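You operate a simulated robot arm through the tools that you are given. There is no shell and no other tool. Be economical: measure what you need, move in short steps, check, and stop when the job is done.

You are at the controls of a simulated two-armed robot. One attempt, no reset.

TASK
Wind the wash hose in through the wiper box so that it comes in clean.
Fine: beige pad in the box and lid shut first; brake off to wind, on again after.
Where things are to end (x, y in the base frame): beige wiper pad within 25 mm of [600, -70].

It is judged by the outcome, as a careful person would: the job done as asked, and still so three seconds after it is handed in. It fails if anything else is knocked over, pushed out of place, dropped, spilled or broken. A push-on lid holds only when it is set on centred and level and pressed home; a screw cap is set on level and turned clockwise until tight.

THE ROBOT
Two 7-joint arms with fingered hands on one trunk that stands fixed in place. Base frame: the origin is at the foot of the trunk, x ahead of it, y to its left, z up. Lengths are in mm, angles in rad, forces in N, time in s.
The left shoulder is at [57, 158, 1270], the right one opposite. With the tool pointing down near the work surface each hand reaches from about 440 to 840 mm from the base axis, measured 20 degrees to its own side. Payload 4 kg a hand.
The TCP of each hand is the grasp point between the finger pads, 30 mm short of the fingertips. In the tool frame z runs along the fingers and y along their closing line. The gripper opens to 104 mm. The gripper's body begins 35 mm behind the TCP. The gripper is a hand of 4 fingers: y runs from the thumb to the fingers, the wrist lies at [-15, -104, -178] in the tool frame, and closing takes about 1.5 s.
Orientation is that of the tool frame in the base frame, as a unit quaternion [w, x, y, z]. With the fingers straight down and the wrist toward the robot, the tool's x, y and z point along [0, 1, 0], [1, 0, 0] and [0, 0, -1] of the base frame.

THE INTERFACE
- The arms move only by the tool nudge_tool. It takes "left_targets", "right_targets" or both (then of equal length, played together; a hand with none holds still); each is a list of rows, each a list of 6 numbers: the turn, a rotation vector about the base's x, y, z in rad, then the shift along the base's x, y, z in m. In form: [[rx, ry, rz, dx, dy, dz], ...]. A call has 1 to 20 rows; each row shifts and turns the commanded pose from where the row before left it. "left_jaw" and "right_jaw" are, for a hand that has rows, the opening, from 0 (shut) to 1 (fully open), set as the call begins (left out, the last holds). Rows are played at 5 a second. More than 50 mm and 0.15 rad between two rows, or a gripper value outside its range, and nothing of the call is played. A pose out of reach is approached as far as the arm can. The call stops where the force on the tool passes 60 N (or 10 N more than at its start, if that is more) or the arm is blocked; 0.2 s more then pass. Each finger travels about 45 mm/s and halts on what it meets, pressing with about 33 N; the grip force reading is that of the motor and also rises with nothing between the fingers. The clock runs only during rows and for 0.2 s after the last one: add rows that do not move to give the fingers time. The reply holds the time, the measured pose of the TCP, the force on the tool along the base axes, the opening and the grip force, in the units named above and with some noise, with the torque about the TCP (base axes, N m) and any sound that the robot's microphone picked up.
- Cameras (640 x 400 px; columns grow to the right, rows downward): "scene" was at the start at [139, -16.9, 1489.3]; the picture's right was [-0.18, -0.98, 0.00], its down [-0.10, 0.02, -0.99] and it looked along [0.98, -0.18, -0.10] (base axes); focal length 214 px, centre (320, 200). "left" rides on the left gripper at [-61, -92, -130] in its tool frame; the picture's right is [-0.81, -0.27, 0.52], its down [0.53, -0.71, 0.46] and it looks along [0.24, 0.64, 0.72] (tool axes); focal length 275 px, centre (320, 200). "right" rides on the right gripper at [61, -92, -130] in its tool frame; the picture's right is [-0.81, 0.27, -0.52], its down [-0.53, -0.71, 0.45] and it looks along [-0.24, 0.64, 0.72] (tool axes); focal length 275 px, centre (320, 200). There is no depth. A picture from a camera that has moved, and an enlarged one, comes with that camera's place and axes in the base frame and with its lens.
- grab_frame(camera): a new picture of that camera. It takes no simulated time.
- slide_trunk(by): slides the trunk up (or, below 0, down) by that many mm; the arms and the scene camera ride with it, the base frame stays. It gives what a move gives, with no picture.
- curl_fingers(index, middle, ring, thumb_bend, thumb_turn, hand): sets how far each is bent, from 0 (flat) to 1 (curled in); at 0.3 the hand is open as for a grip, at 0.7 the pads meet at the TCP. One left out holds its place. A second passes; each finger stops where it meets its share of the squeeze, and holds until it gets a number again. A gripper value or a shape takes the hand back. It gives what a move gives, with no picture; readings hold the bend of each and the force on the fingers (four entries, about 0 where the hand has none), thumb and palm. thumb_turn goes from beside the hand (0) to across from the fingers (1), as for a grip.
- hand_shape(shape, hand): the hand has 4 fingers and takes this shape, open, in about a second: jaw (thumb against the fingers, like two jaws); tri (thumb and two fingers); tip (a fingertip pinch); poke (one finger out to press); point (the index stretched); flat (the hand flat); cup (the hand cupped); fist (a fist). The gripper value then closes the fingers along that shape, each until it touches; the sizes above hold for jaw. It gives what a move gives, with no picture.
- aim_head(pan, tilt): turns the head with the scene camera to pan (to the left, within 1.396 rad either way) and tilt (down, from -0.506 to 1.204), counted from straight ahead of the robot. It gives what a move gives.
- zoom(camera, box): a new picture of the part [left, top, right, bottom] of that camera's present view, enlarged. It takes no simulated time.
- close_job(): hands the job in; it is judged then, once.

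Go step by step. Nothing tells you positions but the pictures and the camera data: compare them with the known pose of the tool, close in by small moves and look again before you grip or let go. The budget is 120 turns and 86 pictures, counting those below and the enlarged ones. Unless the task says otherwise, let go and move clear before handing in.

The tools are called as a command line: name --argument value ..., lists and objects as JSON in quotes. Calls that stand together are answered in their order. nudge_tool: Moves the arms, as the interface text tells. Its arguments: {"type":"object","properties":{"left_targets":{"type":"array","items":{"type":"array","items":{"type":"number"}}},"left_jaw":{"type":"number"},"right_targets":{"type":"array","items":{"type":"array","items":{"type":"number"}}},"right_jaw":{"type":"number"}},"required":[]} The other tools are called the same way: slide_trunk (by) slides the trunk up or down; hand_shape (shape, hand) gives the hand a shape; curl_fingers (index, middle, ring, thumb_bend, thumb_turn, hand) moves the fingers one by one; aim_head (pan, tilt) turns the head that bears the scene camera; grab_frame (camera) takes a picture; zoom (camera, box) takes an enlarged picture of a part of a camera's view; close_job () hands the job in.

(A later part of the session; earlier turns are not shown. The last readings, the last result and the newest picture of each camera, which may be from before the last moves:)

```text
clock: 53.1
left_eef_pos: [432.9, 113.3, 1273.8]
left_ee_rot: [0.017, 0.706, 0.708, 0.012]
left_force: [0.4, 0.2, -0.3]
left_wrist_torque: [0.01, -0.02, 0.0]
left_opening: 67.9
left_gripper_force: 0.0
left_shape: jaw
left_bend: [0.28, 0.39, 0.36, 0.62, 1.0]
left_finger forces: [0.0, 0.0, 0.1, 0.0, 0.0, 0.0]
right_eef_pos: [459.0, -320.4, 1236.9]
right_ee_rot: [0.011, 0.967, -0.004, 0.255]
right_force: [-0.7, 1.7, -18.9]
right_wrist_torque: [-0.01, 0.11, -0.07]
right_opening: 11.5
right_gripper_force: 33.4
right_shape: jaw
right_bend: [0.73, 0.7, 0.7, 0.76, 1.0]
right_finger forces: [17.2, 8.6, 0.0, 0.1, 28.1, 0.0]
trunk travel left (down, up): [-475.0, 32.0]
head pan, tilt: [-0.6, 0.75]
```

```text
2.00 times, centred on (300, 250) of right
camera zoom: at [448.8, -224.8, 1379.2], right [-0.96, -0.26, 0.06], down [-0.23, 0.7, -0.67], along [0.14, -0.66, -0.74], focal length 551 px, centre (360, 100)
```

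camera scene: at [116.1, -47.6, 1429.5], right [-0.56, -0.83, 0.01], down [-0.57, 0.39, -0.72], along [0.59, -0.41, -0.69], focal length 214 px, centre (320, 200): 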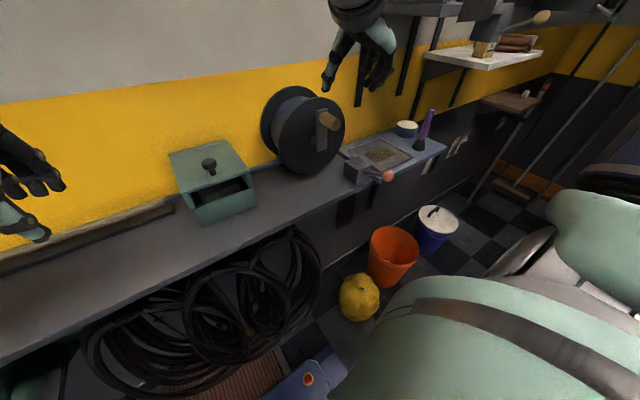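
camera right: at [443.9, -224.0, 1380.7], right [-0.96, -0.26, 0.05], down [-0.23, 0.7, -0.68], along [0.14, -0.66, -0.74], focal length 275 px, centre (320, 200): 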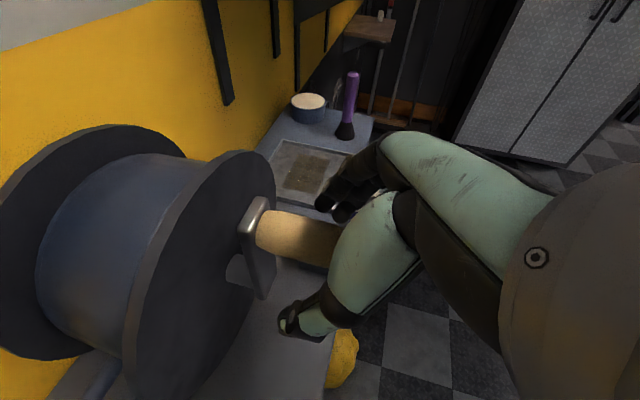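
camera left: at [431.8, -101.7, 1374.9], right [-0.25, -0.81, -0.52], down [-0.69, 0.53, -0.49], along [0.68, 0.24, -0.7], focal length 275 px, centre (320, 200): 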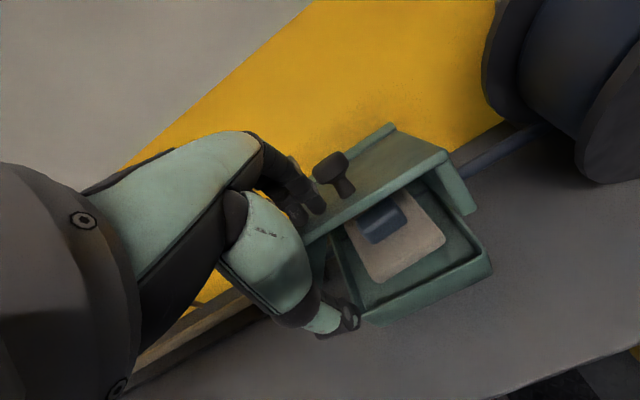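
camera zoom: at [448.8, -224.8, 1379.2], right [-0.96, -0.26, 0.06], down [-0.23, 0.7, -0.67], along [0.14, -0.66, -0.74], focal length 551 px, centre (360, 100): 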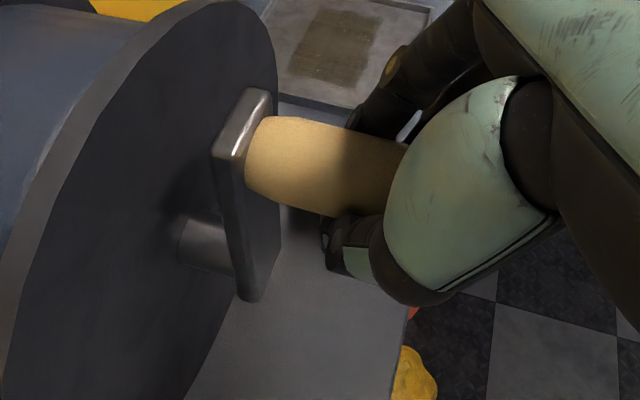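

The grip is a little low on the knob. I'll open, rise 8 mm and close again for a centred grip.

nudge_tool --right_targets '[[0, 0, 0, 0, 0, 0], [0, 0, 0, 0, 0, 0], [0, 0, 0, 0, 0, 0], [0, 0, 0, 0, 0, 0], [0, 0, 0, 0, 0, 0], [0, 0, 0, 0, 0, 0.008], [0, 0, 0, 0, 0, 0]]' --right_jaw 0.6

nudge_tool --right_targets '[[0, 0, 0, 0, 0, 0], [0, 0, 0, 0, 0, 0], [0, 0, 0, 0, 0, 0], [0, 0, 0, 0, 0, 0], [0, 0, 0, 0, 0, 0], [0, 0, 0, 0, 0, 0], [0, 0, 0, 0, 0, 0], [0, 0, 0, 0, 0, 0]]' --right_jaw 0

```text
clock: 54.8
left_eef_pos: [431.9, 112.9, 1275.2]
left_ee_rot: [0.018, 0.707, 0.707, 0.014]
left_force: [0.5, -0.6, -0.4]
left_wrist_torque: [0.02, -0.01, 0.0]
left_opening: 67.8
left_gripper_force: 0.0
left_shape: jaw
left_bend: [0.28, 0.39, 0.36, 0.62, 1.0]
left_finger forces: [0.1, 0.1, 0.0, 0.0, 0.0, 0.0]
right_eef_pos: [458.4, -319.4, 1247.7]
right_ee_rot: [0.012, 0.967, -0.003, 0.256]
right_force: [-0.5, -0.2, 0.2]
right_wrist_torque: [0.0, 0.02, 0.03]
right_opening: 62.0
right_gripper_force: 0.1
right_shape: jaw
right_bend: [0.29, 0.41, 0.37, 0.65, 1.0]
right_finger forces: [0.0, 0.0, 0.0, 0.1, 0.0, 0.0]
trunk travel left (down, up): [-475.0, 32.0]
head pan, tilt: [-0.6, 0.75]
```

```text
clock: 56.5
left_eef_pos: [431.4, 112.9, 1275.2]
left_ee_rot: [0.017, 0.706, 0.707, 0.012]
left_force: [0.1, -0.3, 0.8]
left_wrist_torque: [0.01, 0.03, -0.02]
left_opening: 67.5
left_gripper_force: 0.0
left_shape: jaw
left_bend: [0.28, 0.39, 0.36, 0.62, 1.0]
left_finger forces: [0.0, 0.0, 0.1, 0.0, 0.0, 0.0]
right_eef_pos: [459.0, -320.4, 1245.7]
right_ee_rot: [0.012, 0.967, -0.003, 0.256]
right_force: [-0.1, 2.6, -10.2]
right_wrist_torque: [0.11, 0.07, -0.01]
right_opening: 18.0
right_gripper_force: 33.0
right_shape: jaw
right_bend: [0.74, 0.6, 0.62, 0.74, 1.0]
right_finger forces: [17.3, 8.5, 0.1, 0.0, 28.3, 0.0]
trunk travel left (down, up): [-475.0, 32.0]
head pan, tilt: [-0.6, 0.75]
```

The grip is now centred (18 mm). First crank move: counterclockwise as seen from the robot, with the top going left, so that the hose at the drum bottom is drawn in.

nudge_tool --right_targets '[[0, 0, 0, 0, 0.006, 0.001], [0, 0, 0, 0, 0.006, 0], [0, 0, 0, 0, 0.006, 0], [0, 0, 0, 0, 0.006, 0], [0, 0, 0, 0, 0.006, -0.001], [0, 0, 0, 0, 0, 0]]'

zoom --camera "right" --box '[120, 130, 420, 350]'

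```text
clock: 58.0
left_eef_pos: [432.8, 104.1, 1274.6]
left_ee_rot: [0.015, 0.706, 0.708, 0.014]
left_force: [0.1, 0.9, 0.6]
left_wrist_torque: [-0.01, -0.01, -0.01]
left_opening: 67.3
left_gripper_force: 0.1
left_shape: jaw
left_bend: [0.28, 0.39, 0.36, 0.62, 1.0]
left_finger forces: [0.0, 0.1, 0.2, 0.0, 0.0, 0.0]
right_eef_pos: [459.9, -299.7, 1243.5]
right_ee_rot: [0.012, 0.967, -0.008, 0.253]
right_force: [3.5, -38.1, -15.6]
right_wrist_torque: [-0.51, -0.01, -0.44]
right_opening: 22.6
right_gripper_force: 33.5
right_shape: jaw
right_bend: [0.73, 0.55, 0.62, 0.77, 1.0]
right_finger forces: [24.8, 14.2, 0.0, 0.0, 16.8, 0.1]
trunk travel left (down, up): [-475.0, 32.0]
head pan, tilt: [-0.6, 0.75]
```

```text
1.82 times, centred on (270, 240) of right
camera zoom: at [450.2, -205.2, 1385.5], right [-0.97, -0.25, 0.06], down [-0.23, 0.71, -0.67], along [0.13, -0.66, -0.74], focal length 500 px, centre (411, 127)
```

zoom: 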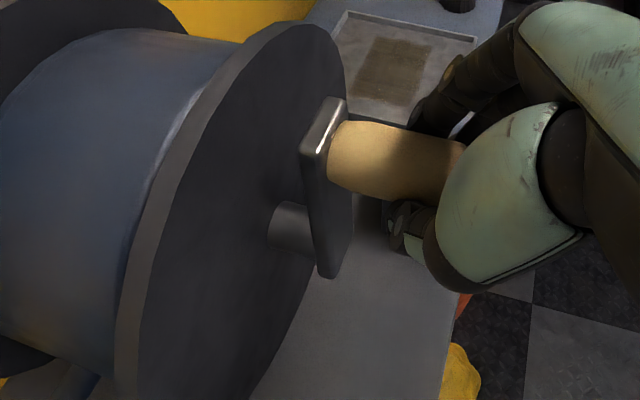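

The reel hasn't turned yet: the fingers just flexed at 38 N. I'll push a bit harder in the same direction before judging the brake state.

nudge_tool --right_targets '[[0, 0, 0, 0, 0.004, 0], [0, 0, 0, 0, 0.004, 0], [0, 0, 0, 0, 0.004, 0], [0, 0, 0, 0, 0.003, 0], [0, 0, 0, 0, 0, 0]]'

zoom --camera "right" --box '[120, 130, 420, 350]'

```text
clock: 59.1
left_eef_pos: [432.2, 100.9, 1274.7]
left_ee_rot: [0.014, 0.707, 0.707, 0.015]
left_force: [1.0, 0.7, 0.2]
left_wrist_torque: [-0.03, 0.02, -0.01]
left_opening: 67.4
left_gripper_force: 0.0
left_shape: jaw
left_bend: [0.28, 0.39, 0.36, 0.62, 1.0]
left_finger forces: [0.0, 0.1, 0.1, 0.0, 0.0, 0.0]
right_eef_pos: [459.3, -289.0, 1243.7]
right_ee_rot: [0.014, 0.967, -0.009, 0.254]
right_force: [5.7, -53.7, -8.9]
right_wrist_torque: [-0.59, -0.08, -0.16]
right_opening: 31.5
right_gripper_force: 33.2
right_shape: jaw
right_bend: [0.26, 0.48, 0.62, 0.8, 1.0]
right_finger forces: [31.2, 24.5, 0.0, 0.0, 7.8, 0.0]
trunk travel left (down, up): [-475.0, 32.0]
head pan, tilt: [-0.6, 0.75]
```

```text
1.82 times, centred on (270, 240) of right
camera zoom: at [449.9, -193.8, 1384.9], right [-0.97, -0.25, 0.06], down [-0.22, 0.7, -0.67], along [0.13, -0.67, -0.74], focal length 500 px, centre (411, 127)
```

zoom: 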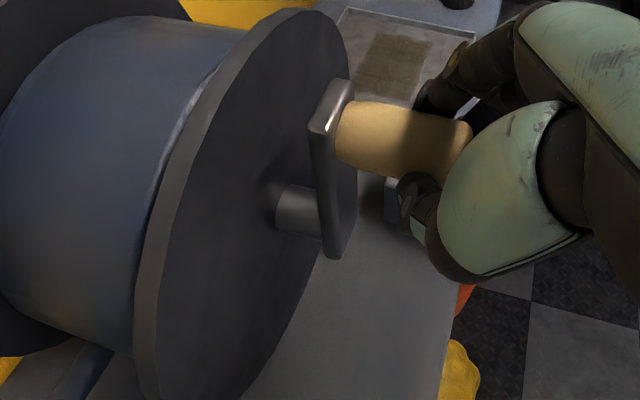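

Still locked at 54 N. I'll ease back and try a light push the other way to tell a locked brake from a one-way resistance.

nudge_tool --right_targets '[[0, 0, 0, 0, -0.015, 0], [0, 0, 0, 0, -0.015, 0], [0, 0, 0, 0, -0.015, 0], [0, 0, 0, 0, 0, 0], [0, 0, 0, 0, 0, 0], [0, 0, 0, 0, -0.006, 0], [0, 0, 0, 0, -0.006, 0], [0, 0, 0, 0, -0.006, 0], [0, 0, 0, 0, 0, 0]]'

zoom --camera "right" --box '[120, 130, 420, 350]'

```text
clock: 61.1
left_eef_pos: [434.9, 116.3, 1273.2]
left_ee_rot: [0.017, 0.707, 0.707, 0.011]
left_force: [-0.2, 0.5, -0.4]
left_wrist_torque: [0.02, 0.01, -0.03]
left_opening: 67.3
left_gripper_force: 0.0
left_shape: jaw
left_bend: [0.28, 0.39, 0.36, 0.62, 1.0]
left_finger forces: [0.0, 0.0, 0.0, 0.0, 0.1, 0.1]
right_eef_pos: [458.7, -333.4, 1241.0]
right_ee_rot: [0.006, 0.969, -0.002, 0.248]
right_force: [-3.7, 23.8, -46.2]
right_wrist_torque: [1.32, 0.23, 0.1]
right_opening: 15.0
right_gripper_force: 33.0
right_shape: jaw
right_bend: [0.73, 0.66, 0.62, 0.77, 1.0]
right_finger forces: [21.6, 26.9, 0.0, 0.0, 28.0, 0.0]
trunk travel left (down, up): [-475.0, 32.0]
head pan, tilt: [-0.6, 0.75]
```

```text
1.82 times, centred on (270, 240) of right
camera zoom: at [450.1, -238.3, 1384.6], right [-0.96, -0.27, 0.07], down [-0.24, 0.71, -0.67], along [0.13, -0.66, -0.74], focal length 500 px, centre (411, 127)
```

zoom: 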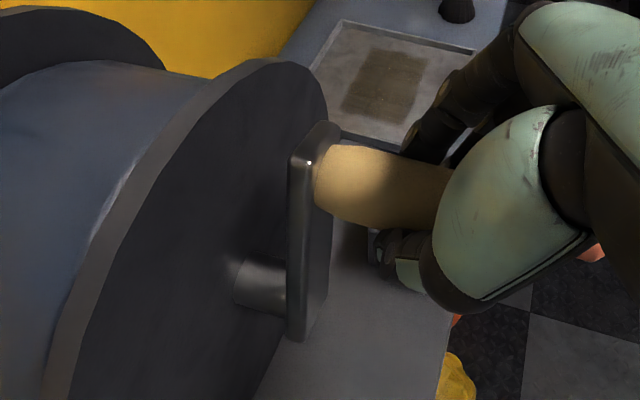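

The crank turned about 12° easily the other way (clockwise seen from the robot), while counterclockwise hit a hard stop. I'll check whether the hose moved, using the tan/blue boundary left of the box.

zoom --camera "scene" --box '[0, 110, 300, 280]'

```text
2.13 times, centred on (150, 195) of scene
camera zoom: at [120.9, -45.0, 1429.1], right [-0.56, -0.83, 0.01], down [-0.58, 0.38, -0.72], along [0.59, -0.41, -0.69], focal length 458 px, centre (683, 211)
```

zoom: 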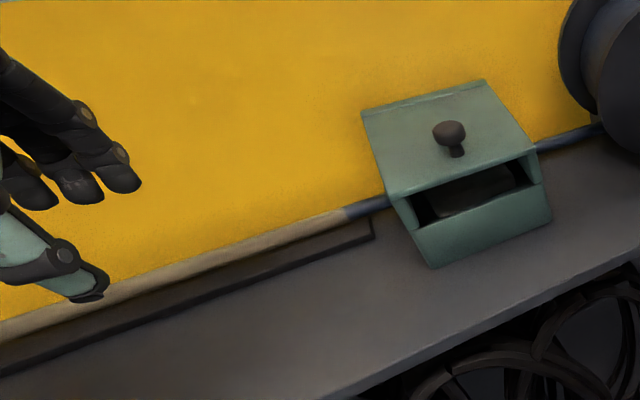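

That's inconclusive for such a small turn. I'll crank about 45° clockwise along the arc, since it turns freely that way, and compare the hose again.

nudge_tool --right_targets '[[0, 0, 0, 0, 0, -0.006], [0, 0, 0, 0, -0.008, -0.004], [0, 0, 0, 0, -0.0073, -0.0048], [0, 0, 0, 0, -0.0066, -0.0058], [0, 0, 0, 0, -0.0058, -0.0066], [0, 0, 0, 0, -0.0048, -0.0073], [0, 0, 0, 0, -0.0039, -0.0079], [0, 0, 0, 0, 0, 0]]'

grab_frame --camera "scene"

zoom --camera "scene" --box '[0, 110, 300, 280]'

```text
clock: 63.0
left_eef_pos: [432.3, 115.6, 1274.6]
left_ee_rot: [0.017, 0.707, 0.707, 0.013]
left_force: [-0.1, 1.0, -0.1]
left_wrist_torque: [-0.02, 0.0, -0.04]
left_opening: 67.6
left_gripper_force: 0.0
left_shape: jaw
left_bend: [0.28, 0.39, 0.36, 0.62, 1.0]
left_finger forces: [0.0, 0.0, 0.0, 0.0, 0.1, 0.1]
right_eef_pos: [460.1, -370.2, 1204.7]
right_ee_rot: [0.013, 0.967, -0.003, 0.256]
right_force: [4.8, 14.8, -9.4]
right_wrist_torque: [0.09, 0.04, 0.01]
right_opening: 16.5
right_gripper_force: 33.3
right_shape: jaw
right_bend: [0.75, 0.74, 0.62, 0.78, 1.0]
right_finger forces: [11.7, 0.1, 0.1, 0.1, 21.8, 0.0]
trunk travel left (down, up): [-475.0, 32.0]
head pan, tilt: [-0.6, 0.75]
```

```text
20 pictures are left
camera scene: at [118.7, -44.7, 1429.4], right [-0.57, -0.82, 0.01], down [-0.57, 0.38, -0.72], along [0.59, -0.41, -0.69], focal length 214 px, centre (320, 200)
```

scene: 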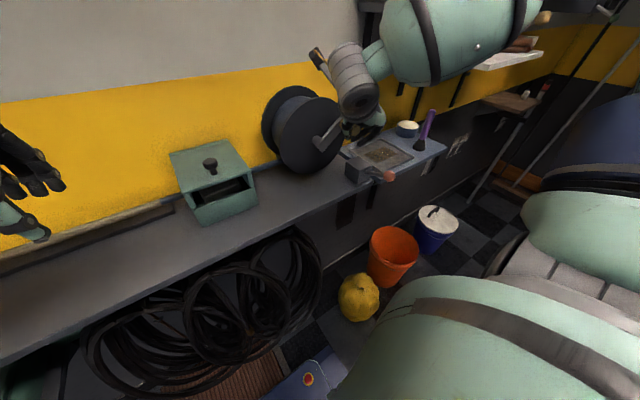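

```text
2.13 times, centred on (150, 195) of scene
camera zoom: at [118.7, -44.7, 1429.4], right [-0.57, -0.82, 0.01], down [-0.57, 0.38, -0.72], along [0.59, -0.41, -0.69], focal length 458 px, centre (683, 211)
```

zoom: 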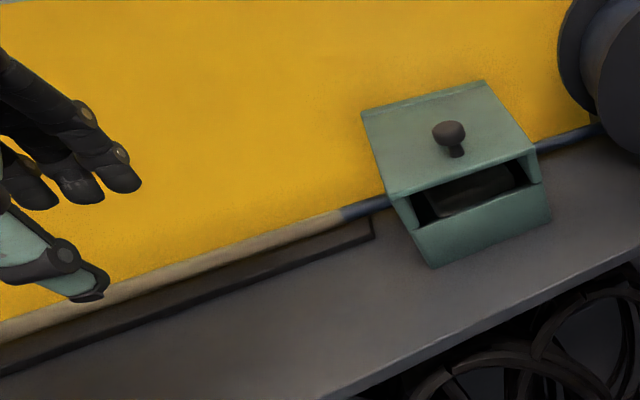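

The crank turned 45° with almost no force, and the boundary shifted a few mm left (hose paying out). I'll crank back counterclockwise past the start angle and check whether the stop is still there.

nudge_tool --right_targets '[[0, 0, 0, 0, 0.0039, 0.0079], [0, 0, 0, 0, 0.0048, 0.0073], [0, 0, 0, 0, 0.0058, 0.0066], [0, 0, 0, 0, 0.0066, 0.0058], [0, 0, 0, 0, 0.0073, 0.0048], [0, 0, 0, 0, 0.008, 0.004], [0, 0, 0, 0, 0.0085, 0.003], [0, 0, 0, 0, 0, 0]]'

nudge_tool --right_targets '[[0, 0, 0, 0, 0.0086, 0.002], [0, 0, 0, 0, 0.0087, 0.001], [0, 0, 0, 0, 0.0087, 0], [0, 0, 0, 0, 0, 0]]'

zoom --camera "scene" --box '[110, 70, 410, 250]'

```text
clock: 64.8
left_eef_pos: [424.7, 112.2, 1277.1]
left_ee_rot: [0.02, 0.706, 0.708, 0.016]
left_force: [-1.0, -0.1, 0.5]
left_wrist_torque: [0.0, 0.02, 0.04]
left_opening: 67.6
left_gripper_force: 0.0
left_shape: jaw
left_bend: [0.28, 0.39, 0.36, 0.62, 1.0]
left_finger forces: [0.0, 0.0, 0.1, 0.0, 0.0, 0.1]
right_eef_pos: [448.7, -328.2, 1236.3]
right_ee_rot: [0.006, 0.969, -0.002, 0.247]
right_force: [30.4, 5.7, -50.2]
right_wrist_torque: [0.12, 0.25, 0.07]
right_opening: 12.5
right_gripper_force: 33.3
right_shape: jaw
right_bend: [0.74, 0.74, 0.62, 0.73, 1.0]
right_finger forces: [20.3, 0.1, 0.0, 0.0, 33.9, 0.1]
trunk travel left (down, up): [-475.0, 32.0]
head pan, tilt: [-0.6, 0.75]
stopped in row 8 (right hand): the force on the tool passed its limit (the readings are from after the stop); the commanded pose is now the measured one
```

```text
clock: 65.8
left_eef_pos: [423.9, 109.5, 1278.3]
left_ee_rot: [0.018, 0.706, 0.707, 0.017]
left_force: [1.1, 0.4, -0.4]
left_wrist_torque: [0.02, -0.02, -0.01]
left_opening: 67.5
left_gripper_force: 0.1
left_shape: jaw
left_bend: [0.28, 0.39, 0.36, 0.62, 1.0]
left_finger forces: [0.1, 0.0, 0.0, 0.0, 0.1, 0.1]
right_eef_pos: [447.2, -307.4, 1241.8]
right_ee_rot: [0.01, 0.968, -0.007, 0.251]
right_force: [17.7, -13.1, -49.2]
right_wrist_torque: [0.32, 0.28, -0.01]
right_opening: 12.7
right_gripper_force: 33.0
right_shape: jaw
right_bend: [0.73, 0.74, 0.62, 0.74, 1.0]
right_finger forces: [27.9, 3.0, 0.0, 0.0, 25.6, 0.0]
trunk travel left (down, up): [-475.0, 32.0]
head pan, tilt: [-0.6, 0.75]
```

```text
2.13 times, centred on (260, 160) of scene
camera zoom: at [126.7, -52.8, 1428.4], right [-0.56, -0.83, 0.01], down [-0.58, 0.39, -0.72], along [0.59, -0.41, -0.7], focal length 458 px, centre (448, 285)
```

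zoom: 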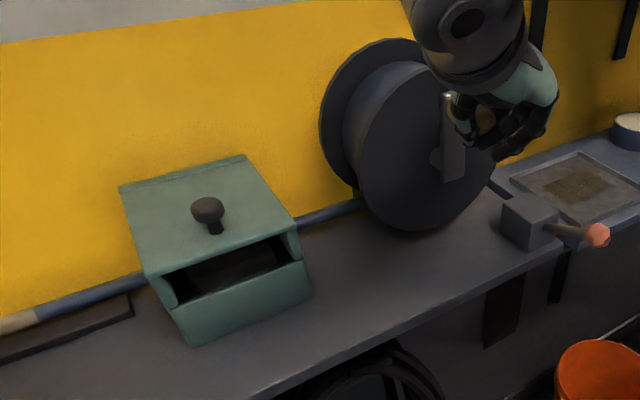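

The tan/blue boundary has moved about 80 mm left, though the crank is back near its start angle. I'll relax the upward pull, wait two seconds, and see whether the hose or reel is still moving.

nudge_tool --right_targets '[[0, 0, 0, 0.004, 0, -0.008], [0, 0, 0, 0.004, 0, 0], [0, 0, 0, 0, 0, 0], [0, 0, 0, 0, 0, 0], [0, 0, 0, 0, 0, 0], [0, 0, 0, 0, 0, 0], [0, 0, 0, 0, 0, 0], [0, 0, 0, 0, 0, 0], [0, 0, 0, 0, 0, 0], [0, 0, 0, 0, 0, 0]]'

grab_frame --camera "scene"

zoom --camera "right" --box '[60, 130, 420, 400]'

```text
clock: 68.0
left_eef_pos: [416.7, 109.9, 1281.2]
left_ee_rot: [0.021, 0.706, 0.708, 0.018]
left_force: [0.0, -0.3, -0.4]
left_wrist_torque: [0.02, 0.01, -0.02]
left_opening: 67.6
left_gripper_force: 0.1
left_shape: jaw
left_bend: [0.28, 0.39, 0.36, 0.62, 1.0]
left_finger forces: [0.1, 0.0, 0.0, 0.0, 0.1, 0.1]
right_eef_pos: [448.9, -305.2, 1238.8]
right_ee_rot: [0.009, 0.967, -0.005, 0.256]
right_force: [-2.1, -13.9, -14.6]
right_wrist_torque: [-0.08, 0.11, -0.31]
right_opening: 15.3
right_gripper_force: 33.3
right_shape: jaw
right_bend: [0.73, 0.74, 0.62, 0.77, 1.0]
right_finger forces: [21.9, 0.0, 0.0, 0.0, 21.6, 0.1]
trunk travel left (down, up): [-475.0, 32.0]
head pan, tilt: [-0.6, 0.75]
```

```text
17 pictures are left
camera scene: at [117.9, -51.6, 1429.2], right [-0.57, -0.82, 0.01], down [-0.57, 0.39, -0.72], along [0.59, -0.41, -0.69], focal length 214 px, centre (320, 200)
```

scene: 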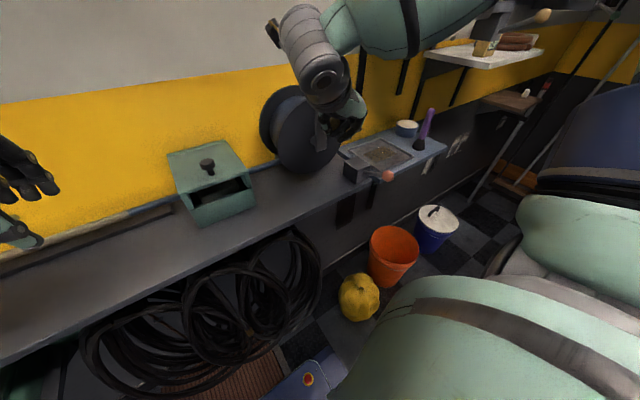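

```text
1.48 times, centred on (240, 265) of right
camera zoom: at [438.5, -211.6, 1381.3], right [-0.96, -0.26, 0.05], down [-0.23, 0.71, -0.67], along [0.14, -0.66, -0.74], focal length 408 px, centre (438, 104)
```

zoom: 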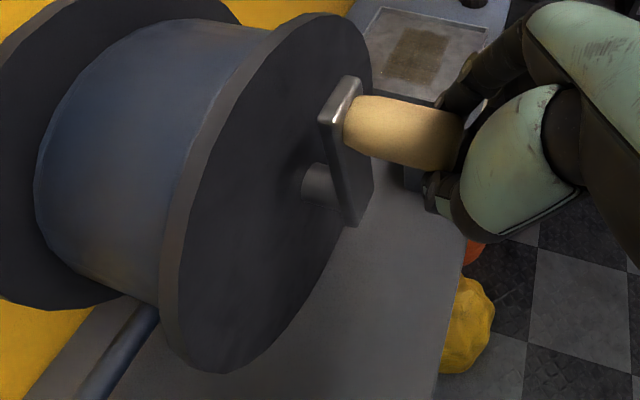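

This fits one picture: clockwise is winding in, the hose is wiped at the box, and the crank was simply at its start stop (the clean stretch grew by about 80 mm after winding in and back). I'll re-grip the knob squarely before cranking clockwise.

nudge_tool --right_targets '[[0, 0, 0, 0, 0, 0], [0, 0, 0, 0, 0, 0], [0, 0, 0, 0, 0, 0], [0, 0, 0, 0, 0, 0], [0, 0, 0, 0, 0, 0], [0, 0, 0, 0.005, -0.008, 0.003], [0, 0, 0, 0.004, -0.008, 0.003], [0, 0, 0, 0, 0, 0]]' --right_jaw 0.55

```text
clock: 69.8
left_eef_pos: [414.5, 113.7, 1280.5]
left_ee_rot: [0.023, 0.706, 0.707, 0.019]
left_force: [-0.1, -0.7, -0.2]
left_wrist_torque: [0.0, -0.01, 0.01]
left_opening: 67.6
left_gripper_force: 0.1
left_shape: jaw
left_bend: [0.28, 0.39, 0.36, 0.62, 1.0]
left_finger forces: [0.1, 0.0, 0.0, 0.0, 0.1, 0.1]
right_eef_pos: [457.4, -318.2, 1246.5]
right_ee_rot: [0.011, 0.966, -0.003, 0.257]
right_force: [0.1, -0.4, 0.3]
right_wrist_torque: [0.01, 0.01, -0.06]
right_opening: 57.1
right_gripper_force: 0.0
right_shape: jaw
right_bend: [0.74, 0.43, 0.39, 0.67, 1.0]
right_finger forces: [0.0, 0.0, 0.1, 0.0, 0.0, 0.0]
trunk travel left (down, up): [-475.0, 32.0]
head pan, tilt: [-0.6, 0.75]
```

Positioned at (457, -318, 1246). Closing, then cranking the first 90° clockwise.

nudge_tool --right_targets '[[0, 0, 0, 0.001, 0, -0.002], [0, 0, 0, 0, 0, 0], [0, 0, 0, 0, 0, 0], [0, 0, 0, 0, 0, 0], [0, 0, 0, 0, 0, 0], [0, 0, 0, 0, 0, 0], [0, 0, 0, 0, 0, 0], [0, 0, 0, 0, -0.011, -0.0034], [0, 0, 0, 0, -0.0102, -0.0052], [0, 0, 0, 0, -0.0092, -0.0069], [0, 0, 0, 0, -0.0078, -0.0084], [0, 0, 0, 0, -0.0063, -0.0096], [0, 0, 0, 0, -0.0045, -0.0106], [0, 0, 0, 0, -0.0026, -0.0112], [0, 0, 0, 0, -0.0006, -0.0115], [0, 0, 0, 0, 0, 0]]' --right_jaw 0

zoom --camera "scene" --box '[0, 70, 410, 250]'

```text
clock: 73.2
left_eef_pos: [416.0, 113.6, 1279.5]
left_ee_rot: [0.023, 0.706, 0.707, 0.018]
left_force: [1.0, -0.4, 0.2]
left_wrist_torque: [-0.02, 0.02, 0.02]
left_opening: 67.8
left_gripper_force: 0.2
left_shape: jaw
left_bend: [0.28, 0.39, 0.36, 0.62, 1.0]
left_finger forces: [0.0, 0.0, 0.0, 0.0, 0.0, 0.1]
right_eef_pos: [458.9, -369.7, 1177.2]
right_ee_rot: [0.01, 0.966, -0.005, 0.257]
right_force: [0.0, -0.3, -0.2]
right_wrist_torque: [0.01, -0.03, 0.02]
right_opening: 11.8
right_gripper_force: 33.3
right_shape: jaw
right_bend: [0.74, 0.73, 0.68, 0.81, 1.0]
right_finger forces: [0.1, 0.1, 0.0, 0.0, 0.0, 0.0]
trunk travel left (down, up): [-475.0, 32.0]
head pan, tilt: [-0.6, 0.75]
```

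```text
1.56 times, centred on (205, 160) of scene
camera zoom: at [116.5, -47.3, 1429.5], right [-0.56, -0.83, 0.01], down [-0.57, 0.39, -0.72], along [0.59, -0.41, -0.69], focal length 335 px, centre (500, 262)
```

zoom: 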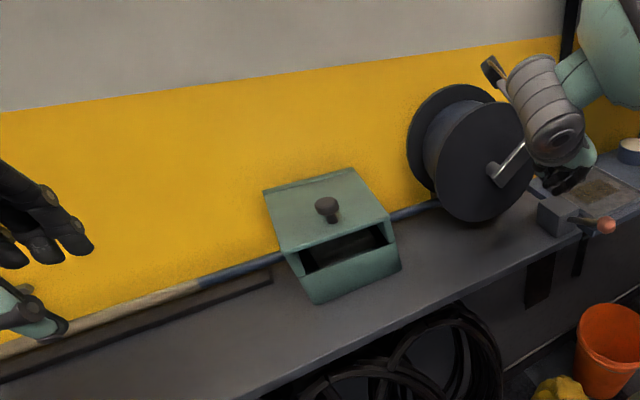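

The hand slipped off the knob partway, with the crank at about 60° right. I need to see which way the hose really moves, so I'll look left at the hose nozzle.

aim_head --pan 0.1 --tilt 0.7

grab_frame --camera "scene"

```text
clock: 74.3
left_eef_pos: [416.1, 113.1, 1280.5]
left_ee_rot: [0.023, 0.706, 0.708, 0.019]
left_force: [0.2, -0.3, 0.2]
left_wrist_torque: [0.02, 0.02, -0.01]
left_opening: 67.6
left_gripper_force: 0.0
left_shape: jaw
left_bend: [0.28, 0.39, 0.36, 0.62, 1.0]
left_finger forces: [0.0, 0.0, 0.0, 0.0, 0.0, 0.1]
right_eef_pos: [459.0, -370.9, 1178.6]
right_ee_rot: [0.011, 0.966, -0.004, 0.257]
right_force: [0.0, -0.4, -0.6]
right_wrist_torque: [0.02, 0.02, -0.02]
right_opening: 11.9
right_gripper_force: 33.1
right_shape: jaw
right_bend: [0.74, 0.73, 0.68, 0.81, 1.0]
right_finger forces: [0.1, 0.0, 0.1, 0.1, 0.0, 0.0]
trunk travel left (down, up): [-475.0, 32.0]
head pan, tilt: [0.099, 0.7]
```

```text
14 pictures are left
camera scene: at [132.9, 7.8, 1433.5], right [0.1, -1.0, 0.0], down [-0.65, -0.06, -0.76], along [0.75, 0.08, -0.65], focal length 214 px, centre (320, 200)
```

scene: 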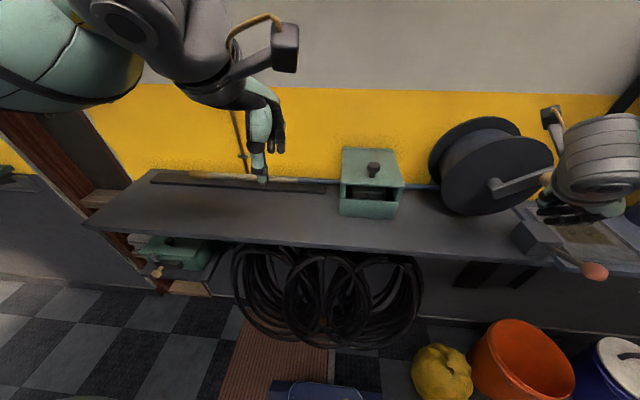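

The nozzle looks to have moved right along the board. I'll zoom in to measure it.

zoom --camera "scene" --box '[130, 130, 350, 220]'

```text
2.91 times, centred on (240, 175) of scene
camera zoom: at [132.9, 7.8, 1433.5], right [0.1, -1.0, 0.0], down [-0.65, -0.06, -0.76], along [0.75, 0.08, -0.65], focal length 624 px, centre (553, 273)
```

zoom: 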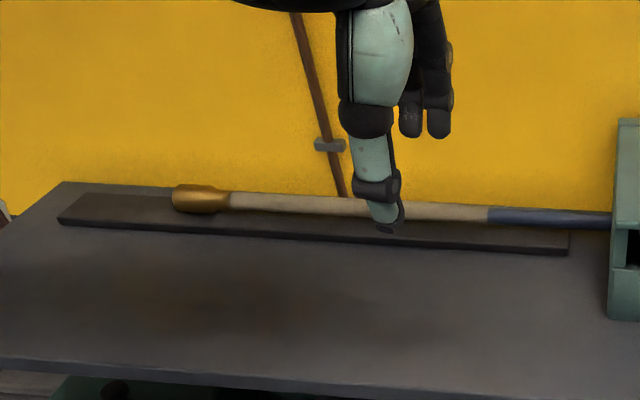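

The nozzle has come in about 60 mm and the clean/dirty boundary is at y≈127. I'll recover the knob with a deeper, caging grip: first open and rise clear, then locate the knob.

nudge_tool --right_targets '[[0, 0, 0, 0, 0, 0], [0, 0, 0, 0, 0, 0], [0, 0, 0, 0, 0, 0], [0, 0, 0, 0, 0, 0], [0, 0, 0, 0, 0, 0], [0, 0, 0, -0.012, 0.004, 0.02], [0, 0, 0, 0, 0.002, 0.03], [0, 0, 0, 0, 0.002, 0.03], [0, 0, 0, 0, 0, 0.02], [0, 0, 0, 0, 0, 0]]' --right_jaw 0.75

grab_frame --camera "right"

```text
clock: 76.5
left_eef_pos: [414.9, 113.1, 1279.2]
left_ee_rot: [0.022, 0.706, 0.708, 0.019]
left_force: [-0.2, -0.5, -0.4]
left_wrist_torque: [0.0, 0.03, -0.02]
left_opening: 67.7
left_gripper_force: 0.1
left_shape: jaw
left_bend: [0.28, 0.39, 0.36, 0.62, 1.0]
left_finger forces: [0.1, 0.0, 0.1, 0.1, 0.0, 0.1]
right_eef_pos: [446.7, -362.1, 1277.8]
right_ee_rot: [0.011, 0.966, -0.004, 0.257]
right_force: [0.3, 0.6, 0.5]
right_wrist_torque: [-0.01, -0.02, 0.01]
right_opening: 77.4
right_gripper_force: 0.0
right_shape: jaw
right_bend: [0.27, 0.36, 0.33, 0.54, 0.99]
right_finger forces: [0.1, 0.0, 0.0, 0.0, 0.0, 0.0]
trunk travel left (down, up): [-475.0, 32.0]
head pan, tilt: [0.099, 0.7]
```

```text
12 pictures are left
camera right: at [435.5, -267.2, 1419.6], right [-0.96, -0.26, 0.05], down [-0.23, 0.7, -0.67], along [0.14, -0.66, -0.74], focal length 275 px, centre (320, 200)
```

right: 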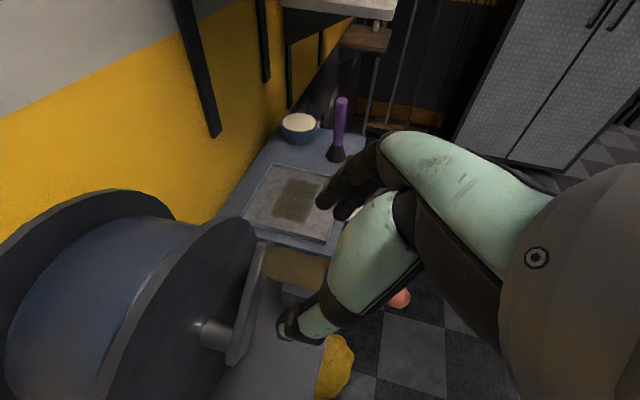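

The knob is at about (y -371, z 1199). I'll descend deeper so the fingers close beneath it and cage it.

nudge_tool --right_targets '[[0, 0, 0, 0.006, -0.005, -0.02], [0, 0, 0, 0.005, -0.004, -0.02], [0, 0, 0, 0, 0, -0.02], [0, 0, 0, 0, 0, -0.021], [0, 0, 0, 0, 0, 0]]'

nudge_tool --right_targets '[[0, 0, 0, 0, 0, 0], [0, 0, 0, 0, 0, 0], [0, 0, 0, 0, 0, 0], [0, 0, 0, 0, 0, 0], [0, 0, 0, 0, 0, 0], [0, 0, 0, 0, 0, 0], [0, 0, 0, 0, 0, 0], [0, 0, 0, 0, 0, 0], [0, 0, 0, 0, 0, 0]]' --right_jaw 0

```text
clock: 77.7
left_eef_pos: [415.6, 113.9, 1280.0]
left_ee_rot: [0.022, 0.707, 0.707, 0.019]
left_force: [-0.6, -0.4, 0.8]
left_wrist_torque: [-0.01, -0.03, 0.01]
left_opening: 67.4
left_gripper_force: 0.1
left_shape: jaw
left_bend: [0.28, 0.39, 0.36, 0.62, 1.0]
left_finger forces: [0.0, 0.0, 0.0, 0.1, 0.1, 0.0]
right_eef_pos: [458.0, -370.7, 1196.7]
right_ee_rot: [0.011, 0.966, -0.003, 0.257]
right_force: [0.2, 0.5, -0.9]
right_wrist_torque: [0.0, 0.02, 0.0]
right_opening: 77.6
right_gripper_force: 0.1
right_shape: jaw
right_bend: [0.27, 0.36, 0.33, 0.54, 0.99]
right_finger forces: [0.0, 0.0, 0.1, 0.0, 0.1, 0.0]
trunk travel left (down, up): [-475.0, 32.0]
head pan, tilt: [0.099, 0.7]
```

```text
clock: 79.7
left_eef_pos: [415.9, 115.4, 1281.0]
left_ee_rot: [0.022, 0.706, 0.707, 0.017]
left_force: [0.1, -0.8, 0.4]
left_wrist_torque: [-0.03, -0.03, -0.01]
left_opening: 67.6
left_gripper_force: 0.0
left_shape: jaw
left_bend: [0.28, 0.39, 0.36, 0.62, 1.0]
left_finger forces: [0.0, 0.0, 0.0, 0.0, 0.0, 0.1]
right_eef_pos: [458.7, -369.8, 1195.8]
right_ee_rot: [0.011, 0.967, -0.004, 0.256]
right_force: [0.0, 9.8, -10.2]
right_wrist_torque: [-0.11, 0.0, -0.05]
right_opening: 3.6
right_gripper_force: 32.9
right_shape: jaw
right_bend: [0.74, 0.7, 0.7, 0.75, 1.0]
right_finger forces: [6.4, 0.1, 0.0, 0.1, 18.4, 0.0]
trunk travel left (down, up): [-475.0, 32.0]
head pan, tilt: [0.099, 0.7]
```

It's caged (fingers closed under the knob). Now about 50° clockwise, then I'll compare the hose from the same view.

nudge_tool --right_targets '[[0, 0, 0, 0, -0.0035, -0.0113], [0, 0, 0, 0, -0.0014, -0.0118], [0, 0, 0, 0, 0.0006, -0.0118], [0, 0, 0, 0, 0.0027, -0.0115], [0, 0, 0, 0, 0.0046, -0.0109], [0, 0, 0, 0, 0, 0]]'

grab_frame --camera "scene"

```text
clock: 81.1
left_eef_pos: [414.6, 114.3, 1280.6]
left_ee_rot: [0.022, 0.706, 0.708, 0.017]
left_force: [0.3, 0.6, -0.3]
left_wrist_torque: [0.03, 0.0, -0.01]
left_opening: 67.7
left_gripper_force: 0.0
left_shape: jaw
left_bend: [0.28, 0.39, 0.36, 0.62, 1.0]
left_finger forces: [0.0, 0.0, 0.1, 0.1, 0.1, 0.1]
right_eef_pos: [457.3, -367.3, 1139.9]
right_ee_rot: [0.012, 0.966, -0.004, 0.257]
right_force: [-0.1, 0.2, -0.2]
right_wrist_torque: [0.0, 0.03, 0.01]
right_opening: 2.8
right_gripper_force: 33.0
right_shape: jaw
right_bend: [0.73, 0.7, 0.7, 0.76, 1.0]
right_finger forces: [0.0, 0.0, 0.0, 0.1, 0.0, 0.0]
trunk travel left (down, up): [-475.0, 32.0]
head pan, tilt: [0.099, 0.7]
```

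```text
11 pictures are left
camera scene: at [132.5, 8.4, 1433.6], right [0.1, -1.0, 0.0], down [-0.65, -0.06, -0.76], along [0.75, 0.08, -0.65], focal length 214 px, centre (320, 200)
```

scene: 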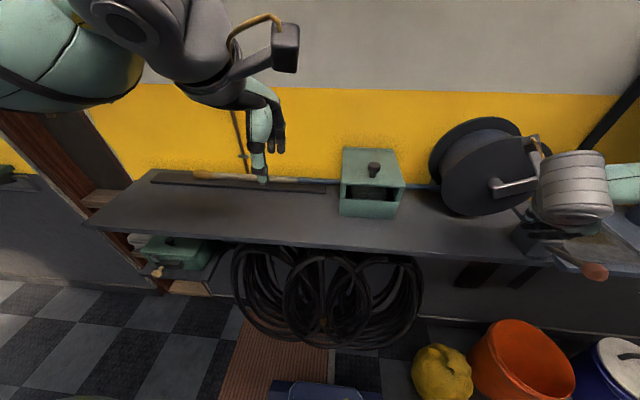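

The hand slid down off the knob with no load, so clockwise carries no real drag and the hose didn't move. The load and the 60 mm of hose intake came during the counterclockwise stroke, so counterclockwise is the winding direction. I'll open, rise so the knob is centred between the pads, and re-pinch it.

nudge_tool --right_targets '[[0, 0, 0, 0, 0, 0], [0, 0, 0, 0, 0, 0], [0, 0, 0, 0, 0, 0], [0, 0, 0, 0, 0, 0], [0, 0, 0, 0, 0, 0], [0, 0, 0, 0, 0, 0], [0, 0, 0, 0, -0.003, 0.02], [0, 0, 0, 0, -0.003, 0.02], [0, 0, 0, 0, 0, 0.012], [0, 0, 0, 0, 0, 0]]' --right_jaw 0.75

zoom --camera "right" --box '[180, 130, 420, 350]'

```text
clock: 83.3
left_eef_pos: [415.7, 114.0, 1280.8]
left_ee_rot: [0.023, 0.706, 0.707, 0.019]
left_force: [-0.7, -0.3, 0.4]
left_wrist_torque: [-0.01, 0.02, -0.02]
left_opening: 67.6
left_gripper_force: 0.0
left_shape: jaw
left_bend: [0.28, 0.39, 0.36, 0.62, 1.0]
left_finger forces: [0.0, 0.0, 0.0, 0.0, 0.0, 0.0]
right_eef_pos: [457.9, -374.3, 1191.9]
right_ee_rot: [0.01, 0.966, -0.004, 0.257]
right_force: [0.1, -0.7, 0.3]
right_wrist_torque: [-0.01, -0.01, -0.02]
right_opening: 78.0
right_gripper_force: 0.1
right_shape: jaw
right_bend: [0.27, 0.36, 0.33, 0.54, 0.99]
right_finger forces: [0.0, 0.0, 0.0, 0.0, 0.1, 0.0]
trunk travel left (down, up): [-475.0, 32.0]
head pan, tilt: [0.099, 0.7]
```

```text
1.82 times, centred on (300, 240) of right
camera zoom: at [446.7, -279.2, 1334.0], right [-0.96, -0.26, 0.05], down [-0.23, 0.7, -0.67], along [0.14, -0.66, -0.74], focal length 500 px, centre (356, 127)
```

zoom: 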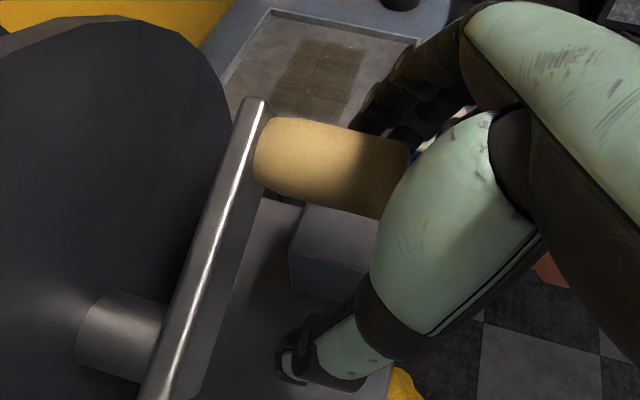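

The knob is between the thumb and fingers, a little above the grasp point. I'll rise 7 mm and close.

nudge_tool --right_targets '[[0, 0, 0, 0.002, -0.001, 0.007], [0, 0, 0, 0, 0, 0]]'

nudge_tool --right_targets '[[0, 0, 0, 0, 0, 0], [0, 0, 0, 0, 0, 0], [0, 0, 0, 0, 0, 0], [0, 0, 0, 0, 0, 0], [0, 0, 0, 0, 0, 0], [0, 0, 0, 0, 0, 0], [0, 0, 0, 0, 0, 0], [0, 0, 0, 0, 0, 0], [0, 0, 0, 0, 0, 0]]' --right_jaw 0

```text
clock: 83.9
left_eef_pos: [416.5, 113.9, 1280.4]
left_ee_rot: [0.023, 0.707, 0.707, 0.019]
left_force: [0.2, 0.0, 0.1]
left_wrist_torque: [0.01, -0.03, -0.03]
left_opening: 67.6
left_gripper_force: 0.1
left_shape: jaw
left_bend: [0.28, 0.39, 0.36, 0.62, 1.0]
left_finger forces: [0.1, 0.0, 0.0, 0.1, 0.0, 0.1]
right_eef_pos: [459.7, -374.6, 1199.5]
right_ee_rot: [0.01, 0.966, -0.004, 0.257]
right_force: [-0.3, -0.5, 0.2]
right_wrist_torque: [0.02, 0.0, 0.02]
right_opening: 77.9
right_gripper_force: 0.1
right_shape: jaw
right_bend: [0.27, 0.36, 0.33, 0.54, 0.99]
right_finger forces: [0.0, 0.1, 0.0, 0.0, 0.0, 0.0]
trunk travel left (down, up): [-475.0, 32.0]
head pan, tilt: [0.099, 0.7]
```

```text
clock: 85.9
left_eef_pos: [417.0, 113.6, 1279.8]
left_ee_rot: [0.022, 0.706, 0.707, 0.017]
left_force: [0.4, -0.7, -0.3]
left_wrist_torque: [0.01, 0.0, -0.01]
left_opening: 67.3
left_gripper_force: 0.0
left_shape: jaw
left_bend: [0.28, 0.39, 0.36, 0.62, 1.0]
left_finger forces: [0.0, 0.1, 0.0, 0.0, 0.0, 0.1]
right_eef_pos: [460.2, -374.3, 1198.6]
right_ee_rot: [0.011, 0.967, -0.004, 0.256]
right_force: [1.1, 9.1, -8.2]
right_wrist_torque: [0.0, 0.05, 0.0]
right_opening: 10.7
right_gripper_force: 32.9
right_shape: jaw
right_bend: [0.75, 0.72, 0.65, 0.73, 1.0]
right_finger forces: [11.5, 4.1, 0.0, 0.0, 29.6, 0.0]
trunk travel left (down, up): [-475.0, 32.0]
head pan, tilt: [0.099, 0.7]
```

It's held from just below centre, which is good for lifting. Cranking counterclockwise 55° now and comparing the hose.

nudge_tool --right_targets '[[0, 0, 0, 0, 0.005, 0.0107], [0, 0, 0, 0, 0.0068, 0.0097], [0, 0, 0, 0, 0.0083, 0.0083], [0, 0, 0, 0, 0.0097, 0.0068], [0, 0, 0, 0, 0.0107, 0.003], [0, 0, 0, 0, 0, 0]]'

grab_frame --camera "scene"

```text
clock: 87.3
left_eef_pos: [419.3, 111.1, 1279.5]
left_ee_rot: [0.021, 0.706, 0.707, 0.018]
left_force: [-0.6, -0.2, -0.4]
left_wrist_torque: [-0.02, -0.02, -0.04]
left_opening: 67.5
left_gripper_force: 0.1
left_shape: jaw
left_bend: [0.28, 0.39, 0.36, 0.62, 1.0]
left_finger forces: [0.0, 0.1, 0.0, 0.1, 0.0, 0.1]
right_eef_pos: [461.7, -336.7, 1232.3]
right_ee_rot: [0.009, 0.968, -0.005, 0.251]
right_force: [2.4, 7.5, -48.0]
right_wrist_torque: [-0.27, 0.11, -0.18]
right_opening: 9.2
right_gripper_force: 32.9
right_shape: jaw
right_bend: [0.75, 0.72, 0.65, 0.71, 1.0]
right_finger forces: [12.7, 0.6, 0.0, 0.0, 45.1, 0.0]
trunk travel left (down, up): [-475.0, 32.0]
head pan, tilt: [0.099, 0.7]
```

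```text
9 pictures are left
camera scene: at [138.7, 6.2, 1432.9], right [0.1, -1.0, 0.0], down [-0.65, -0.06, -0.75], along [0.75, 0.08, -0.66], focal length 214 px, centre (320, 200)
```

scene: 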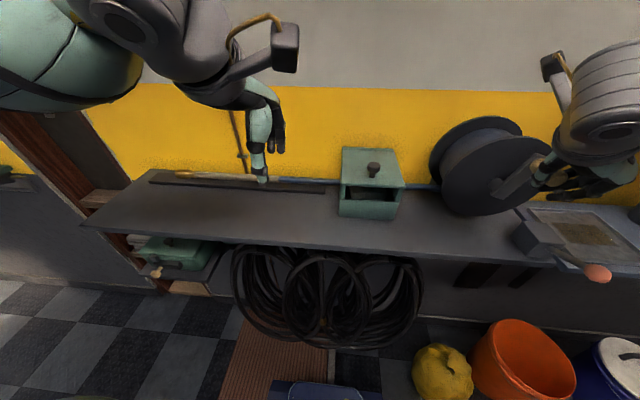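

Clear now: counterclockwise pushed the nozzle left (out) and clockwise draws it in, so clockwise is winding. I'll re-pinch the knob at its proper centre height (8 mm higher).

nudge_tool --right_targets '[[0, 0, 0, 0, 0, -0.012], [0, 0, 0, 0, 0, 0], [0, 0, 0, 0, 0, 0], [0, 0, 0, 0, 0, 0], [0, 0, 0, 0, 0, 0], [0, 0, 0, 0, 0, 0]]' --right_jaw 0.7

```text
clock: 88.7
left_eef_pos: [416.9, 113.6, 1280.3]
left_ee_rot: [0.022, 0.706, 0.708, 0.019]
left_force: [-0.6, -0.9, 0.4]
left_wrist_torque: [0.03, -0.01, -0.01]
left_opening: 67.3
left_gripper_force: 0.0
left_shape: jaw
left_bend: [0.28, 0.39, 0.36, 0.62, 1.0]
left_finger forces: [0.0, 0.0, 0.2, 0.1, 0.1, 0.0]
right_eef_pos: [461.4, -334.6, 1224.6]
right_ee_rot: [0.011, 0.967, -0.005, 0.256]
right_force: [0.4, 0.1, 0.3]
right_wrist_torque: [0.0, 0.02, 0.01]
right_opening: 72.4
right_gripper_force: 0.1
right_shape: jaw
right_bend: [0.27, 0.37, 0.34, 0.58, 0.99]
right_finger forces: [0.1, 0.0, 0.0, 0.0, 0.1, 0.1]
trunk travel left (down, up): [-475.0, 32.0]
head pan, tilt: [0.099, 0.7]
```

Raising to z≈1239 and closing; the opening will tell how well centred it is.

nudge_tool --right_targets '[[0, 0, 0, -0.001, -0.002, 0.014], [0, 0, 0, 0, 0, 0]]'

nudge_tool --right_targets '[[0, 0, 0, 0, 0, 0], [0, 0, 0, 0, 0, 0], [0, 0, 0, 0, 0, 0], [0, 0, 0, 0, 0, 0], [0, 0, 0, 0, 0, 0], [0, 0, 0, 0, 0, 0], [0, 0, 0, 0, 0, 0], [0, 0, 0, 0, 0, 0], [0, 0, 0, 0, 0, 0]]' --right_jaw 0

```text
clock: 89.3
left_eef_pos: [417.3, 113.3, 1280.9]
left_ee_rot: [0.023, 0.706, 0.707, 0.018]
left_force: [0.6, -0.2, 0.5]
left_wrist_torque: [0.03, 0.01, 0.03]
left_opening: 67.7
left_gripper_force: 0.1
left_shape: jaw
left_bend: [0.28, 0.39, 0.36, 0.62, 1.0]
left_finger forces: [0.1, 0.1, 0.0, 0.0, 0.0, 0.0]
right_eef_pos: [458.4, -336.8, 1238.2]
right_ee_rot: [0.011, 0.966, -0.004, 0.257]
right_force: [0.2, -0.2, 0.1]
right_wrist_torque: [0.04, 0.03, 0.01]
right_opening: 72.6
right_gripper_force: 0.0
right_shape: jaw
right_bend: [0.27, 0.37, 0.34, 0.58, 0.99]
right_finger forces: [0.0, 0.0, 0.0, 0.0, 0.0, 0.1]
trunk travel left (down, up): [-475.0, 32.0]
head pan, tilt: [0.099, 0.7]
```

```text
clock: 91.3
left_eef_pos: [416.5, 114.2, 1280.3]
left_ee_rot: [0.022, 0.706, 0.707, 0.017]
left_force: [0.2, -0.5, 0.0]
left_wrist_torque: [0.02, 0.01, -0.04]
left_opening: 67.2
left_gripper_force: 0.2
left_shape: jaw
left_bend: [0.28, 0.39, 0.36, 0.62, 1.0]
left_finger forces: [0.0, 0.0, 0.0, 0.1, 0.1, 0.1]
right_eef_pos: [460.2, -337.0, 1236.7]
right_ee_rot: [0.01, 0.967, -0.003, 0.254]
right_force: [-0.8, 7.5, -19.0]
right_wrist_torque: [0.12, 0.16, -0.08]
right_opening: 12.5
right_gripper_force: 33.0
right_shape: jaw
right_bend: [0.74, 0.71, 0.68, 0.74, 1.0]
right_finger forces: [16.2, 8.7, 0.0, 0.0, 30.2, 0.0]
trunk travel left (down, up): [-475.0, 32.0]
head pan, tilt: [0.099, 0.7]
```

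Still a bit low (knob above the pads). Opening, rising 10 mm more, and closing again.

nudge_tool --right_targets '[[0, 0, 0, 0, 0, 0], [0, 0, 0, 0, 0, 0], [0, 0, 0, 0, 0, 0], [0, 0, 0, 0, 0, 0], [0, 0, 0, 0, 0, 0], [0, 0, 0, 0, 0, 0], [0, 0, 0, 0, -0.001, 0.01], [0, 0, 0, 0, 0, 0]]' --right_jaw 0.7

nudge_tool --right_targets '[[0, 0, 0, 0, 0, 0], [0, 0, 0, 0, 0, 0], [0, 0, 0, 0, 0, 0], [0, 0, 0, 0, 0, 0], [0, 0, 0, 0, 0, 0], [0, 0, 0, 0, 0, 0], [0, 0, 0, 0, 0, 0], [0, 0, 0, 0, 0, 0], [0, 0, 0, 0, 0, 0]]' --right_jaw 0

```text
clock: 93.1
left_eef_pos: [415.8, 113.3, 1280.2]
left_ee_rot: [0.022, 0.706, 0.707, 0.019]
left_force: [-0.1, 0.0, 1.0]
left_wrist_torque: [0.01, -0.02, -0.03]
left_opening: 67.6
left_gripper_force: 0.0
left_shape: jaw
left_bend: [0.28, 0.39, 0.36, 0.62, 1.0]
left_finger forces: [0.0, 0.0, 0.0, 0.0, 0.0, 0.0]
right_eef_pos: [458.2, -339.0, 1248.9]
right_ee_rot: [0.012, 0.966, -0.004, 0.257]
right_force: [0.0, -0.2, -0.1]
right_wrist_torque: [0.02, -0.01, -0.03]
right_opening: 72.8
right_gripper_force: 0.1
right_shape: jaw
right_bend: [0.27, 0.37, 0.34, 0.58, 0.99]
right_finger forces: [0.0, 0.0, 0.0, 0.0, 0.0, 0.1]
trunk travel left (down, up): [-475.0, 32.0]
head pan, tilt: [0.099, 0.7]
```

```text
clock: 95.1
left_eef_pos: [415.7, 114.5, 1280.2]
left_ee_rot: [0.023, 0.706, 0.707, 0.018]
left_force: [0.0, 0.1, 0.2]
left_wrist_torque: [-0.01, -0.02, 0.03]
left_opening: 67.5
left_gripper_force: 0.1
left_shape: jaw
left_bend: [0.28, 0.39, 0.36, 0.62, 1.0]
left_finger forces: [0.1, 0.0, 0.1, 0.0, 0.0, 0.0]
right_eef_pos: [459.1, -336.3, 1247.8]
right_ee_rot: [0.01, 0.967, -0.003, 0.256]
right_force: [0.1, 2.8, -5.0]
right_wrist_torque: [0.02, 0.03, -0.03]
right_opening: 21.7
right_gripper_force: 32.9
right_shape: jaw
right_bend: [0.74, 0.57, 0.61, 0.74, 1.0]
right_finger forces: [17.3, 9.3, 0.0, 0.0, 29.3, 0.0]
trunk travel left (down, up): [-475.0, 32.0]
head pan, tilt: [0.099, 0.7]
```

An excellent pinch now (21.7 mm, balanced). Winding clockwise 50°.

nudge_tool --right_targets '[[0, 0, 0, 0, -0.0051, -0.003], [0, 0, 0, 0, -0.0051, -0.003], [0, 0, 0, 0, -0.0045, -0.0038], [0, 0, 0, 0, -0.0045, -0.0038], [0, 0, 0, 0, -0.0038, -0.0045], [0, 0, 0, 0, -0.0038, -0.0045], [0, 0, 0, 0, -0.003, -0.0051], [0, 0, 0, 0, -0.0029, -0.0051], [0, 0, 0, 0, -0.002, -0.0056], [0, 0, 0, 0, -0.002, -0.0055], [0, 0, 0, 0, 0, 0]]'

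```text
clock: 97.5
left_eef_pos: [414.2, 115.6, 1281.0]
left_ee_rot: [0.024, 0.706, 0.707, 0.017]
left_force: [0.1, 0.4, -0.9]
left_wrist_torque: [-0.03, -0.02, -0.06]
left_opening: 67.4
left_gripper_force: 0.0
left_shape: jaw
left_bend: [0.28, 0.39, 0.36, 0.62, 1.0]
left_finger forces: [0.0, 0.0, 0.0, 0.0, 0.0, 0.0]
right_eef_pos: [458.3, -372.1, 1206.2]
right_ee_rot: [0.011, 0.966, -0.003, 0.256]
right_force: [-5.1, 12.4, 1.9]
right_wrist_torque: [0.69, -0.11, 0.39]
right_opening: 25.8
right_gripper_force: 32.8
right_shape: jaw
right_bend: [0.44, 0.58, 0.61, 0.83, 0.99]
right_finger forces: [24.7, 13.2, 0.1, 0.0, 40.4, 0.1]
trunk travel left (down, up): [-475.0, 32.0]
head pan, tilt: [0.099, 0.7]
```

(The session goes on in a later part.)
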